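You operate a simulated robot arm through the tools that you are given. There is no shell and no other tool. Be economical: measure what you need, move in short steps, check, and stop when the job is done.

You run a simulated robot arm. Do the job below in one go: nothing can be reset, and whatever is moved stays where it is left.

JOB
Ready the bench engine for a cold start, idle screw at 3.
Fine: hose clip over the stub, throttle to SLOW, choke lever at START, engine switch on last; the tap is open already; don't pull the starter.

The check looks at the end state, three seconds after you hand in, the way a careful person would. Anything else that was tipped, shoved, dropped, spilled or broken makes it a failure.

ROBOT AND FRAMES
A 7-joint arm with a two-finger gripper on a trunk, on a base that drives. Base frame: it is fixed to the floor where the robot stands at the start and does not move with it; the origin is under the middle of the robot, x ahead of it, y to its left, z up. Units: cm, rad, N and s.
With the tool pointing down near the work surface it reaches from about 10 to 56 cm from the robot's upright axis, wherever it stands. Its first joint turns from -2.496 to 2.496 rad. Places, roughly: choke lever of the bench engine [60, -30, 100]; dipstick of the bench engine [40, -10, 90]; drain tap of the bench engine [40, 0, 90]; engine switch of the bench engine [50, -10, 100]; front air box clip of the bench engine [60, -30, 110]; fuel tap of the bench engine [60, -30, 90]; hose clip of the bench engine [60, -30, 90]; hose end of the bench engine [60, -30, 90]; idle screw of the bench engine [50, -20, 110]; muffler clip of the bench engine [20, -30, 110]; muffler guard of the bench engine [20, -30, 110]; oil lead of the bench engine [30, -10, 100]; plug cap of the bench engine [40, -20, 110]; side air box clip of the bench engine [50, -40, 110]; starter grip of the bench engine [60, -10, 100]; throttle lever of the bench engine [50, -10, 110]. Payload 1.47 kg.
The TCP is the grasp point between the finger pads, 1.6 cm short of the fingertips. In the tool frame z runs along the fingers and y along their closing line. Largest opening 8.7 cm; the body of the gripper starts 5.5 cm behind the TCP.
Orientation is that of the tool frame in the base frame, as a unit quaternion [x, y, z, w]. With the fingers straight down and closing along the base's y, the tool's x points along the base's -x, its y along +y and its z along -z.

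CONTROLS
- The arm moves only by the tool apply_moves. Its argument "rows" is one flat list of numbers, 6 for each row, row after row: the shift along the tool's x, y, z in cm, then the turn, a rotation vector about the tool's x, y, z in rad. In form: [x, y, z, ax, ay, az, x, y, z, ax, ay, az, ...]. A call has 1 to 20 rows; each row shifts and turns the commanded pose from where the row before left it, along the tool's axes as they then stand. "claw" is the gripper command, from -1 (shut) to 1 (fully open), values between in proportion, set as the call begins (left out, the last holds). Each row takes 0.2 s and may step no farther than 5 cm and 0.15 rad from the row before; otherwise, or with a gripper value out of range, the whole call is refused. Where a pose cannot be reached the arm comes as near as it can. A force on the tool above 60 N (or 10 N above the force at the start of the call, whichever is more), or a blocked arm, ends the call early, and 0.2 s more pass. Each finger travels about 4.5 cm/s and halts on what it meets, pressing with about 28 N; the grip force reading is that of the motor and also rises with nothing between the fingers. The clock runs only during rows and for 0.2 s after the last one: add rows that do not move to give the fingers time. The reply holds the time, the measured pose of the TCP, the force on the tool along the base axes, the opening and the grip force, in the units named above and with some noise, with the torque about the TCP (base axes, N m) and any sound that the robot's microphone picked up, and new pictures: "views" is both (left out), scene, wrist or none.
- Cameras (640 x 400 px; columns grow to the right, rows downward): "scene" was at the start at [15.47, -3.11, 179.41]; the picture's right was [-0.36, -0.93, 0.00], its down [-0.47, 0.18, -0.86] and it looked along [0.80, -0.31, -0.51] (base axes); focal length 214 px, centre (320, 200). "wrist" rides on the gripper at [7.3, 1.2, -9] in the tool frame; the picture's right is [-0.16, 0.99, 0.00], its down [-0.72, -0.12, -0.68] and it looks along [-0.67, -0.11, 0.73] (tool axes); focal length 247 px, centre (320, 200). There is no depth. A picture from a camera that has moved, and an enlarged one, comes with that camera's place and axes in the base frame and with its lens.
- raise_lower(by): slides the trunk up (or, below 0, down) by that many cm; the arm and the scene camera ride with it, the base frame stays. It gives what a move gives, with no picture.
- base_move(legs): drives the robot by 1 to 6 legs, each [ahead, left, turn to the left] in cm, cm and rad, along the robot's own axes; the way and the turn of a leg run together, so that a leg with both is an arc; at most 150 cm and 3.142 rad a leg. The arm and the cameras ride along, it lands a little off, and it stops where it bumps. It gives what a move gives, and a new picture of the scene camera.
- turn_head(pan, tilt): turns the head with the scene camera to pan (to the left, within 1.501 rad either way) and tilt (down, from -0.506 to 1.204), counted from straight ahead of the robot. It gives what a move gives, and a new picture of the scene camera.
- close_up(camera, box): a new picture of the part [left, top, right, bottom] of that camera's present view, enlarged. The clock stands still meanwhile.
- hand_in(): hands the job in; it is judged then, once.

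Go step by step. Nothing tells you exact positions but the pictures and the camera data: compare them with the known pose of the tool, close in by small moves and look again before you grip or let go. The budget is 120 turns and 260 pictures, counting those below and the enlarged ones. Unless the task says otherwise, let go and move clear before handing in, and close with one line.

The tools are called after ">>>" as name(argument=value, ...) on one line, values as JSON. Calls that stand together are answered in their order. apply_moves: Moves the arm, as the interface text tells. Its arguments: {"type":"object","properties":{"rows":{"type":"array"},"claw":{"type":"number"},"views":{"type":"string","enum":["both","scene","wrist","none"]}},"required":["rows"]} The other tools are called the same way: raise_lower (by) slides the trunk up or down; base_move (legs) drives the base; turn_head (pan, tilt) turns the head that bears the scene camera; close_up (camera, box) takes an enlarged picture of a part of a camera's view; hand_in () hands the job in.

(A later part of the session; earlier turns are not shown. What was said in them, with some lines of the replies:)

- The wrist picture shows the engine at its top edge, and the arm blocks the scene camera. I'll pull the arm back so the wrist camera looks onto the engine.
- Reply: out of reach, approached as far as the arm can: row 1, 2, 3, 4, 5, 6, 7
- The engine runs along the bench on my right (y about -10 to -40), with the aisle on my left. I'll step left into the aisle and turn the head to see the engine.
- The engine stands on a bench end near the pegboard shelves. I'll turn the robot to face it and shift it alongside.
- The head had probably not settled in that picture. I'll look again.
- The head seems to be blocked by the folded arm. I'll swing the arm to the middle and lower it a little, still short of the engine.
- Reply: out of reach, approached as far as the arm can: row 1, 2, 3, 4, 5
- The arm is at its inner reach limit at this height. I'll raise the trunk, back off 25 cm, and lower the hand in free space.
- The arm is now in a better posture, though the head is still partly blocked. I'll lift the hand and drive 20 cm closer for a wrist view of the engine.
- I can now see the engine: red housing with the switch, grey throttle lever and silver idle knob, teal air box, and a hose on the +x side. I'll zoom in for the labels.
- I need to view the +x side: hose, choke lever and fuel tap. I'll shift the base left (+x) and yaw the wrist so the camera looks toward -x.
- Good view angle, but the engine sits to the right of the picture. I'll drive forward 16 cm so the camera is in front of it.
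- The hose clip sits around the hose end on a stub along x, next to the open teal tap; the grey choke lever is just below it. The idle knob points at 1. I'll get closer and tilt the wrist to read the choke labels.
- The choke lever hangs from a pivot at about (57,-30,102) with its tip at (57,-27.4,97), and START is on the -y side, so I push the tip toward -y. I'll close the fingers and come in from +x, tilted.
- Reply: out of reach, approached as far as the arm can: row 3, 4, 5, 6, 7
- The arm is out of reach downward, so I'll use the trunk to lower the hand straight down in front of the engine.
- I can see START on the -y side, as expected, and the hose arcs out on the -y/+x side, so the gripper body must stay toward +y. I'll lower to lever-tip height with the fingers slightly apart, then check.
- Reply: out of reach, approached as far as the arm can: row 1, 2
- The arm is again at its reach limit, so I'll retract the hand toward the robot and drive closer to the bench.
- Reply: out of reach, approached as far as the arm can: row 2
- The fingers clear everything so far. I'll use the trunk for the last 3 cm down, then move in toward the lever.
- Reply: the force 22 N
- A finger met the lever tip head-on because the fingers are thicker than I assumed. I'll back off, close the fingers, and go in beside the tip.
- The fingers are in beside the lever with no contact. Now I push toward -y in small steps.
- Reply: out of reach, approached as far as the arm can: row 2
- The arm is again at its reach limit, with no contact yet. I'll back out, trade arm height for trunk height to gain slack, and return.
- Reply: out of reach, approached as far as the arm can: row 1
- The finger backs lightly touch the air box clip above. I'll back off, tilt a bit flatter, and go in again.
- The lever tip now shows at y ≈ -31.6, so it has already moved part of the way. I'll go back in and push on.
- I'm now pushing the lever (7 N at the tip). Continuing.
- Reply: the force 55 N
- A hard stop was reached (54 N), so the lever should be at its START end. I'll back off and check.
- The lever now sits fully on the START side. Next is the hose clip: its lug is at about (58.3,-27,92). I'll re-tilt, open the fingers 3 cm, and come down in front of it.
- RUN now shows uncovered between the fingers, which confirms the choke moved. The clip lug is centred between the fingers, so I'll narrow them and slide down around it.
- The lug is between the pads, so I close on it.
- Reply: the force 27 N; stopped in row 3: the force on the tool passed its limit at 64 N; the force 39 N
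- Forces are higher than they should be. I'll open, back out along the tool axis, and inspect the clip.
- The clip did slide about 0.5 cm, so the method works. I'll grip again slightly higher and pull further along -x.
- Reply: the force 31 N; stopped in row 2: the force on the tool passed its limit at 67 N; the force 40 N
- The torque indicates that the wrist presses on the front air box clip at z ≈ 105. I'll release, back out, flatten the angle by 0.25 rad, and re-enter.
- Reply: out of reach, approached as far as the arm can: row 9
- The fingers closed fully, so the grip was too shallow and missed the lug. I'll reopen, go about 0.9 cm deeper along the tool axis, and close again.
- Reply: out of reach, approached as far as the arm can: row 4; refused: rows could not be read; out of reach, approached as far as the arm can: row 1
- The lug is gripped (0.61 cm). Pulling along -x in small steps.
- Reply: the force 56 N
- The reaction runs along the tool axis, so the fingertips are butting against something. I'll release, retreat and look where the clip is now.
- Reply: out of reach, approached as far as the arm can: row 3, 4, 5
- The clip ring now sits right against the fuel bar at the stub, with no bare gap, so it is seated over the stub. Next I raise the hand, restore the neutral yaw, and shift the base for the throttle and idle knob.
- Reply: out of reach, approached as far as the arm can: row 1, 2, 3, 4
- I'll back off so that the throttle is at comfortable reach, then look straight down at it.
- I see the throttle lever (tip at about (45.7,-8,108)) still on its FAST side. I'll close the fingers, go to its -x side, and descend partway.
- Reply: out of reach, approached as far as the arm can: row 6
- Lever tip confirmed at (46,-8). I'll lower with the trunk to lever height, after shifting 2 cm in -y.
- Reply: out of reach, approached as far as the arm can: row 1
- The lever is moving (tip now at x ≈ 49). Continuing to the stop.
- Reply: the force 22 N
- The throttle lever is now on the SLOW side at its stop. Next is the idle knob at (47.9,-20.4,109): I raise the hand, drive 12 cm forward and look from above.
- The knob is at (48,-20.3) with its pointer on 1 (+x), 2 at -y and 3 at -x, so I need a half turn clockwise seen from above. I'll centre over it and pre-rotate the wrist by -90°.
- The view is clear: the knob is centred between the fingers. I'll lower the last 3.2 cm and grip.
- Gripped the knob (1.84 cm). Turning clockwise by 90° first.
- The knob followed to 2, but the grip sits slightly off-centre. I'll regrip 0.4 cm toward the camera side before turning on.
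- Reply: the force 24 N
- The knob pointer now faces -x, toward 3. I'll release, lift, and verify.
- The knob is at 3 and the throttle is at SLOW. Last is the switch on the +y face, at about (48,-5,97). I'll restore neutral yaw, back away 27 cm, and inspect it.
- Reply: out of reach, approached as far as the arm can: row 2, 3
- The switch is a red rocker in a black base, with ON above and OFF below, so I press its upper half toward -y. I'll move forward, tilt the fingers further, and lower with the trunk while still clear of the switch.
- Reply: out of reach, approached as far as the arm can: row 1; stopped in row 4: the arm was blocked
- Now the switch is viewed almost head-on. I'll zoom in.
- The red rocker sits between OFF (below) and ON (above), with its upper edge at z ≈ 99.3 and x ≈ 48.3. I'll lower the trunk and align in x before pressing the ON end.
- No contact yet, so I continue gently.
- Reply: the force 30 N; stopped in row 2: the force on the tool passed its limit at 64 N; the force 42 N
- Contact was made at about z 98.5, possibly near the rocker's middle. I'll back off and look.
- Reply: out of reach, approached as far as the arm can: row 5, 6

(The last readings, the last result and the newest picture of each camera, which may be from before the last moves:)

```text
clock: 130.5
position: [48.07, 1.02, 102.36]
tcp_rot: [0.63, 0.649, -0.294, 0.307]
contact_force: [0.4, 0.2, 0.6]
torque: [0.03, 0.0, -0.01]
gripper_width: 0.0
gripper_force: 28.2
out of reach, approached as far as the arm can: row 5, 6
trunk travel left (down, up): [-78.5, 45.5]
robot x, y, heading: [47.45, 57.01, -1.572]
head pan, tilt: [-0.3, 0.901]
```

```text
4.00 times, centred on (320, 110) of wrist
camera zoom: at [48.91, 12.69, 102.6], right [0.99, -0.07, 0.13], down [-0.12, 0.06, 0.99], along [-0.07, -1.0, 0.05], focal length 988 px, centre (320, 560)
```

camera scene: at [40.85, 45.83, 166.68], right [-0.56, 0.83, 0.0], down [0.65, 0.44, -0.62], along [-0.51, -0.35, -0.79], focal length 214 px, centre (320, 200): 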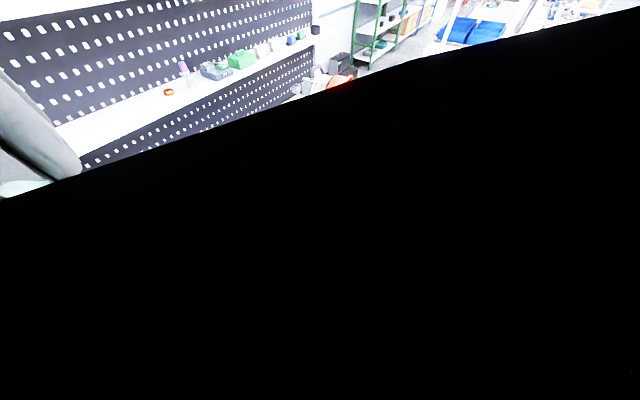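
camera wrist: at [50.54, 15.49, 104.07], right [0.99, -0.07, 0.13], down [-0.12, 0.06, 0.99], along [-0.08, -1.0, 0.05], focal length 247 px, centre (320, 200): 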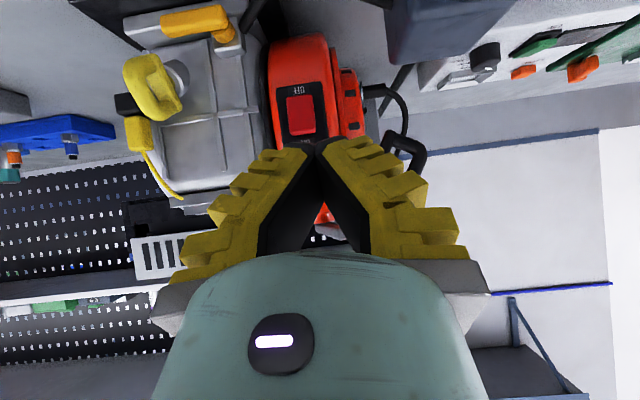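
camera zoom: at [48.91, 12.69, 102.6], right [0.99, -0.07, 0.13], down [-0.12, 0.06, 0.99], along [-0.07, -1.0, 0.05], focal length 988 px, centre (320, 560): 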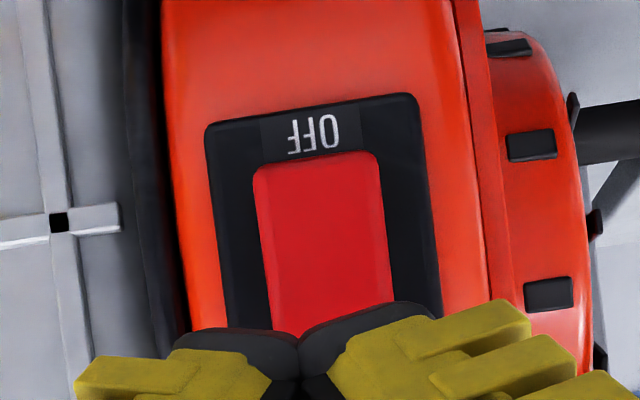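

>>> raise_lower(by=7)

>>> close_up(camera="wrist", box=[260, 60, 388, 140])

```text
clock: 131.6
position: [48.01, 1.06, 109.28]
tcp_rot: [0.631, 0.65, -0.293, 0.307]
contact_force: [-0.4, 0.1, -1.0]
torque: [-0.01, 0.01, 0.02]
gripper_width: 0.0
gripper_force: 27.9
trunk travel left (down, up): [-85.5, 38.5]
robot x, y, heading: [46.82, 57.25, -1.568]
head pan, tilt: [-0.3, 0.901]
```

```text
5.00 times, centred on (324, 100) of wrist
camera zoom: at [48.85, 12.71, 109.59], right [0.99, -0.07, 0.13], down [-0.12, 0.06, 0.99], along [-0.08, -1.0, 0.05], focal length 1235 px, centre (300, 700)
```

zoom: 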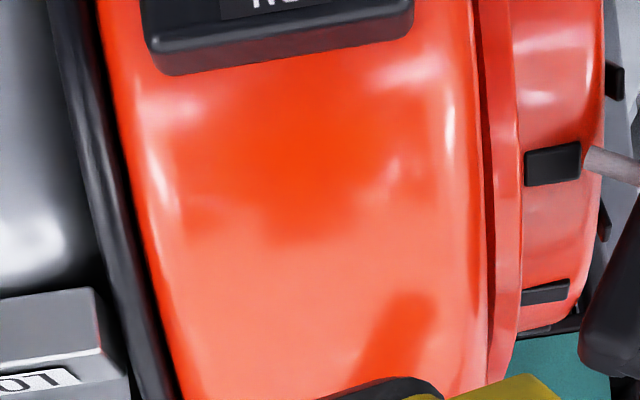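

>>> close_up(camera="wrist", box=[260, 0, 388, 80])

```text
5.00 times, centred on (324, 40) of wrist
camera zoom: at [48.85, 12.71, 109.59], right [0.99, -0.07, 0.13], down [-0.12, 0.06, 0.99], along [-0.08, -1.0, 0.05], focal length 1235 px, centre (300, 1000)
```

zoom: 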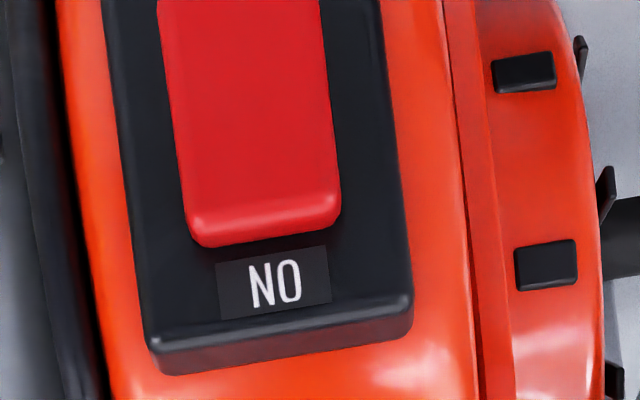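

The state is hard to judge and the contact was near mid-rocker. I'll press again about 1 cm higher, right on the ON end.

>>> raise_lower(by=-9.7)

>>> apply_moves(rows=[-0.51, 0.2, 0.62, 0, 0, 0, -0.51, 0, 0.62, 0, 0, 0, -0.51, 0, 0.62, 0, 0, 0, -0.51, 0, 0.62, 0, 0, 0, 0, 0, 0, 0, 0, 0], views="none")

```text
clock: 132.9
position: [47.98, 1.0, 99.71]
tcp_rot: [0.63, 0.65, -0.293, 0.307]
contact_force: [-0.2, 0.3, 0.2]
torque: [0.02, 0.02, 0.01]
gripper_width: 0.02
gripper_force: 27.9
trunk travel left (down, up): [-75.8, 48.2]
robot x, y, heading: [47.47, 57.2, -1.572]
head pan, tilt: [-0.3, 0.901]
```

```text
clock: 134.1
position: [48.25, -2.22, 99.44]
tcp_rot: [0.632, 0.649, -0.294, 0.306]
contact_force: [-1.1, 0.5, 0.1]
torque: [-0.03, -0.01, 0.03]
gripper_width: 0.0
gripper_force: 28.3
trunk travel left (down, up): [-75.8, 48.2]
robot x, y, heading: [47.1, 57.17, -1.57]
head pan, tilt: [-0.3, 0.901]
```

>>> apply_moves(rows=[-0.25, 0, 0.1, 0, 0, 0, -0.25, 0, 0.31, 0, 0, 0, -0.2, 0, 0.25, 0, 0, 0, 0, 0, 0, 0, 0, 0], views="none")

>>> apply_moves(rows=[-0.2, 0, 0.25, 0, 0, 0, -0.13, 0, 0.16, 0, 0, 0, 0, 0, 0, 0, 0, 0], views="none")

```text
clock: 135.1
position: [48.3, -3.07, 99.72]
tcp_rot: [0.631, 0.649, -0.294, 0.307]
contact_force: [0.6, -0.2, -0.2]
torque: [0.03, 0.02, 0.05]
gripper_width: 0.02
gripper_force: 28.1
trunk travel left (down, up): [-75.8, 48.2]
robot x, y, heading: [46.94, 56.99, -1.569]
head pan, tilt: [-0.3, 0.901]
```

```text
clock: 135.9
position: [48.33, -3.2, 99.66]
tcp_rot: [0.631, 0.649, -0.294, 0.306]
contact_force: [-1.6, 36.9, 24.7]
torque: [-0.36, 0.44, 0.03]
gripper_width: 0.59
gripper_force: 28.4
trunk travel left (down, up): [-75.8, 48.2]
robot x, y, heading: [47.32, 57.28, -1.567]
head pan, tilt: [-0.3, 0.901]
```

>>> apply_moves(rows=[1.2, 0, -1.5, 0, 0, 0, 1.2, 0, -1.5, 0, 0, 0, 0.4, 0, -0.5, 0, 0, 0, 0, 0, 0, 0, 0, 0], views="none")

>>> raise_lower(by=10)

>>> close_up(camera="wrist", box=[260, 0, 388, 80])

```text
clock: 136.9
position: [48.24, 0.88, 99.76]
tcp_rot: [0.631, 0.649, -0.295, 0.307]
contact_force: [-0.8, -0.5, -0.6]
torque: [-0.01, -0.03, 0.02]
gripper_width: 0.02
gripper_force: 28.1
trunk travel left (down, up): [-75.8, 48.2]
robot x, y, heading: [46.89, 57.05, -1.571]
head pan, tilt: [-0.3, 0.901]
```

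```text
clock: 138.3
position: [48.25, 0.95, 109.75]
tcp_rot: [0.631, 0.649, -0.295, 0.307]
contact_force: [0.5, 0.2, -0.6]
torque: [0.01, -0.04, -0.03]
gripper_width: 0.0
gripper_force: 27.9
trunk travel left (down, up): [-85.8, 38.2]
robot x, y, heading: [46.9, 57.18, -1.567]
head pan, tilt: [-0.3, 0.901]
```

```text
5.00 times, centred on (324, 40) of wrist
camera zoom: at [49.15, 12.56, 110.04], right [0.99, -0.07, 0.13], down [-0.12, 0.06, 0.99], along [-0.08, -1.0, 0.05], focal length 1235 px, centre (300, 1000)
```

zoom: 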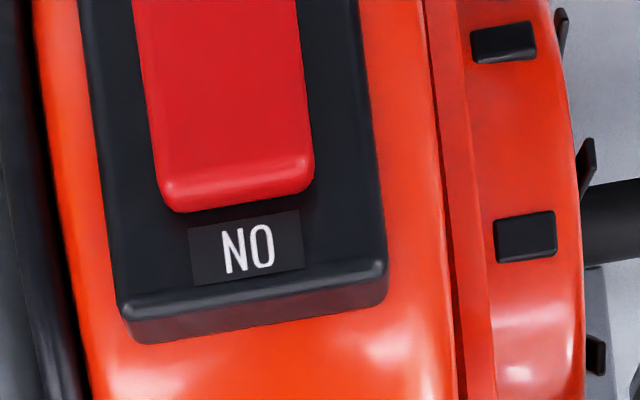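

I need a steep top view to compare the rocker's protrusion with the first picture. I'll raise and untilt the hand.

>>> raise_lower(by=20)

>>> apply_moves(rows=[0, 0, 0, 0, 0.147, 0, 0, 0, 0, 0, 0.147, 0, 0, 0, 0, 0, 0.147, 0, 0, 0, 0, 0, 0.147, 0, 0, 0, 0, 0, 0.147, 0, 0, 0, 0, 0, 0.147, 0, 0, 0, 0, 0, 0, 0], views="wrist")

```text
clock: 140.4
position: [48.39, 0.81, 129.76]
tcp_rot: [0.631, 0.649, -0.294, 0.307]
contact_force: [-0.5, -0.3, -0.2]
torque: [0.02, -0.04, 0.02]
gripper_width: 0.0
gripper_force: 27.9
trunk travel left (down, up): [-105.8, 18.2]
robot x, y, heading: [47.13, 57.25, -1.576]
head pan, tilt: [-0.3, 0.901]
```

```text
clock: 142.0
position: [48.28, 1.09, 128.74]
tcp_rot: [0.696, 0.718, 0.003, 0.0]
contact_force: [0.6, 0.0, -0.1]
torque: [0.0, -0.01, 0.04]
gripper_width: 0.0
gripper_force: 28.5
out of reach, approached as far as the arm can: row 1
trunk travel left (down, up): [-105.8, 18.2]
robot x, y, heading: [46.97, 57.02, -1.57]
head pan, tilt: [-0.3, 0.901]
camera wrist: at [49.17, 8.56, 137.85], right [0.99, -0.13, 0.0], down [-0.1, -0.73, 0.68], along [-0.08, -0.67, -0.74], focal length 247 px, centre (320, 200)
```

wrist: 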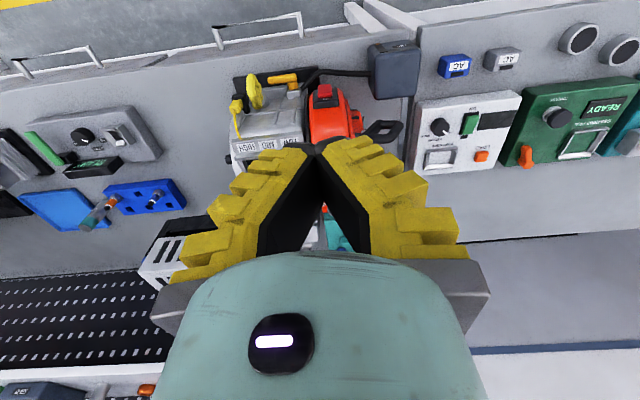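

>>> close_up(camera="wrist", box=[300, 75, 364, 115])

```text
10.00 times, centred on (332, 95) of wrist
camera zoom: at [49.17, 8.56, 137.85], right [0.99, -0.13, 0.0], down [-0.1, -0.73, 0.68], along [-0.08, -0.67, -0.74], focal length 2470 px, centre (200, 1250)
```

zoom: 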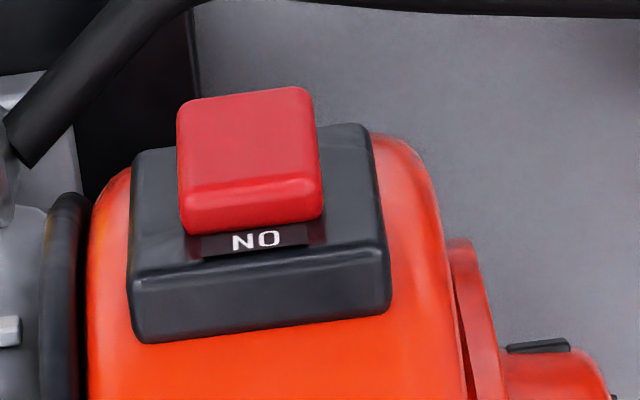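

The front face of the rocker is now clearly visible from above and its top edge sits against ON. At the same steep angle before, only a thin band showed, so the switch has flipped to ON. One last overall check from above.

>>> base_move(legs=[[7, 0, 0]])

>>> close_up(camera="wrist", box=[220, 20, 420, 145])

```text
clock: 143.1
position: [48.23, -5.81, 128.66]
tcp_rot: [0.696, 0.718, 0.003, 0.0]
contact_force: [-0.4, 0.2, 1.1]
torque: [0.02, -0.03, 0.03]
gripper_width: 0.02
gripper_force: 28.3
trunk travel left (down, up): [-105.8, 18.2]
robot x, y, heading: [46.79, 50.09, -1.567]
head pan, tilt: [-0.3, 0.901]
camera scene: at [40.95, 38.88, 171.01], right [-0.56, 0.83, 0.0], down [0.66, 0.45, -0.6], along [-0.5, -0.34, -0.8], focal length 214 px, centre (320, 200)
```

scene: 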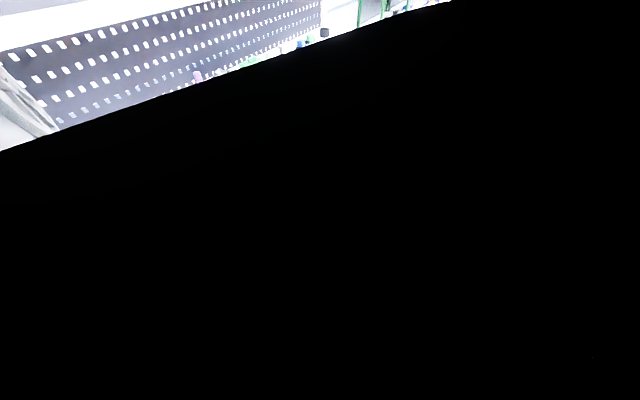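

```text
3.20 times, centred on (320, 82) of wrist
camera zoom: at [49.18, 1.5, 137.81], right [0.99, -0.13, 0.0], down [-0.1, -0.73, 0.68], along [-0.08, -0.67, -0.74], focal length 790 px, centre (320, 576)
```

zoom: 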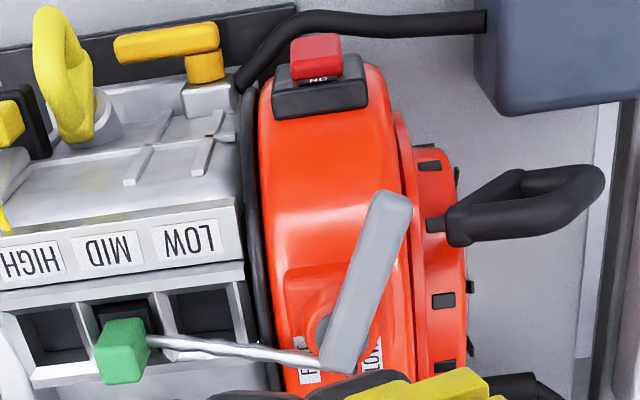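

Throttle at SLOW, switch pressed at ON, everything else is undisturbed, and the hand is clear above the engine. Handing in.

>>> hand_in()

```text
The job is handed in.
```

The engine is ready for a cold start and the job is handed in. The hose clip is over the stub, the throttle is on SLOW, the choke lever is at START, the idle screw is at 3, and the engine switch went on last. I left the fuel tap and the starter alone. I read the switch as ON from its changed tilt in the pictures, since there was no click to confirm it.
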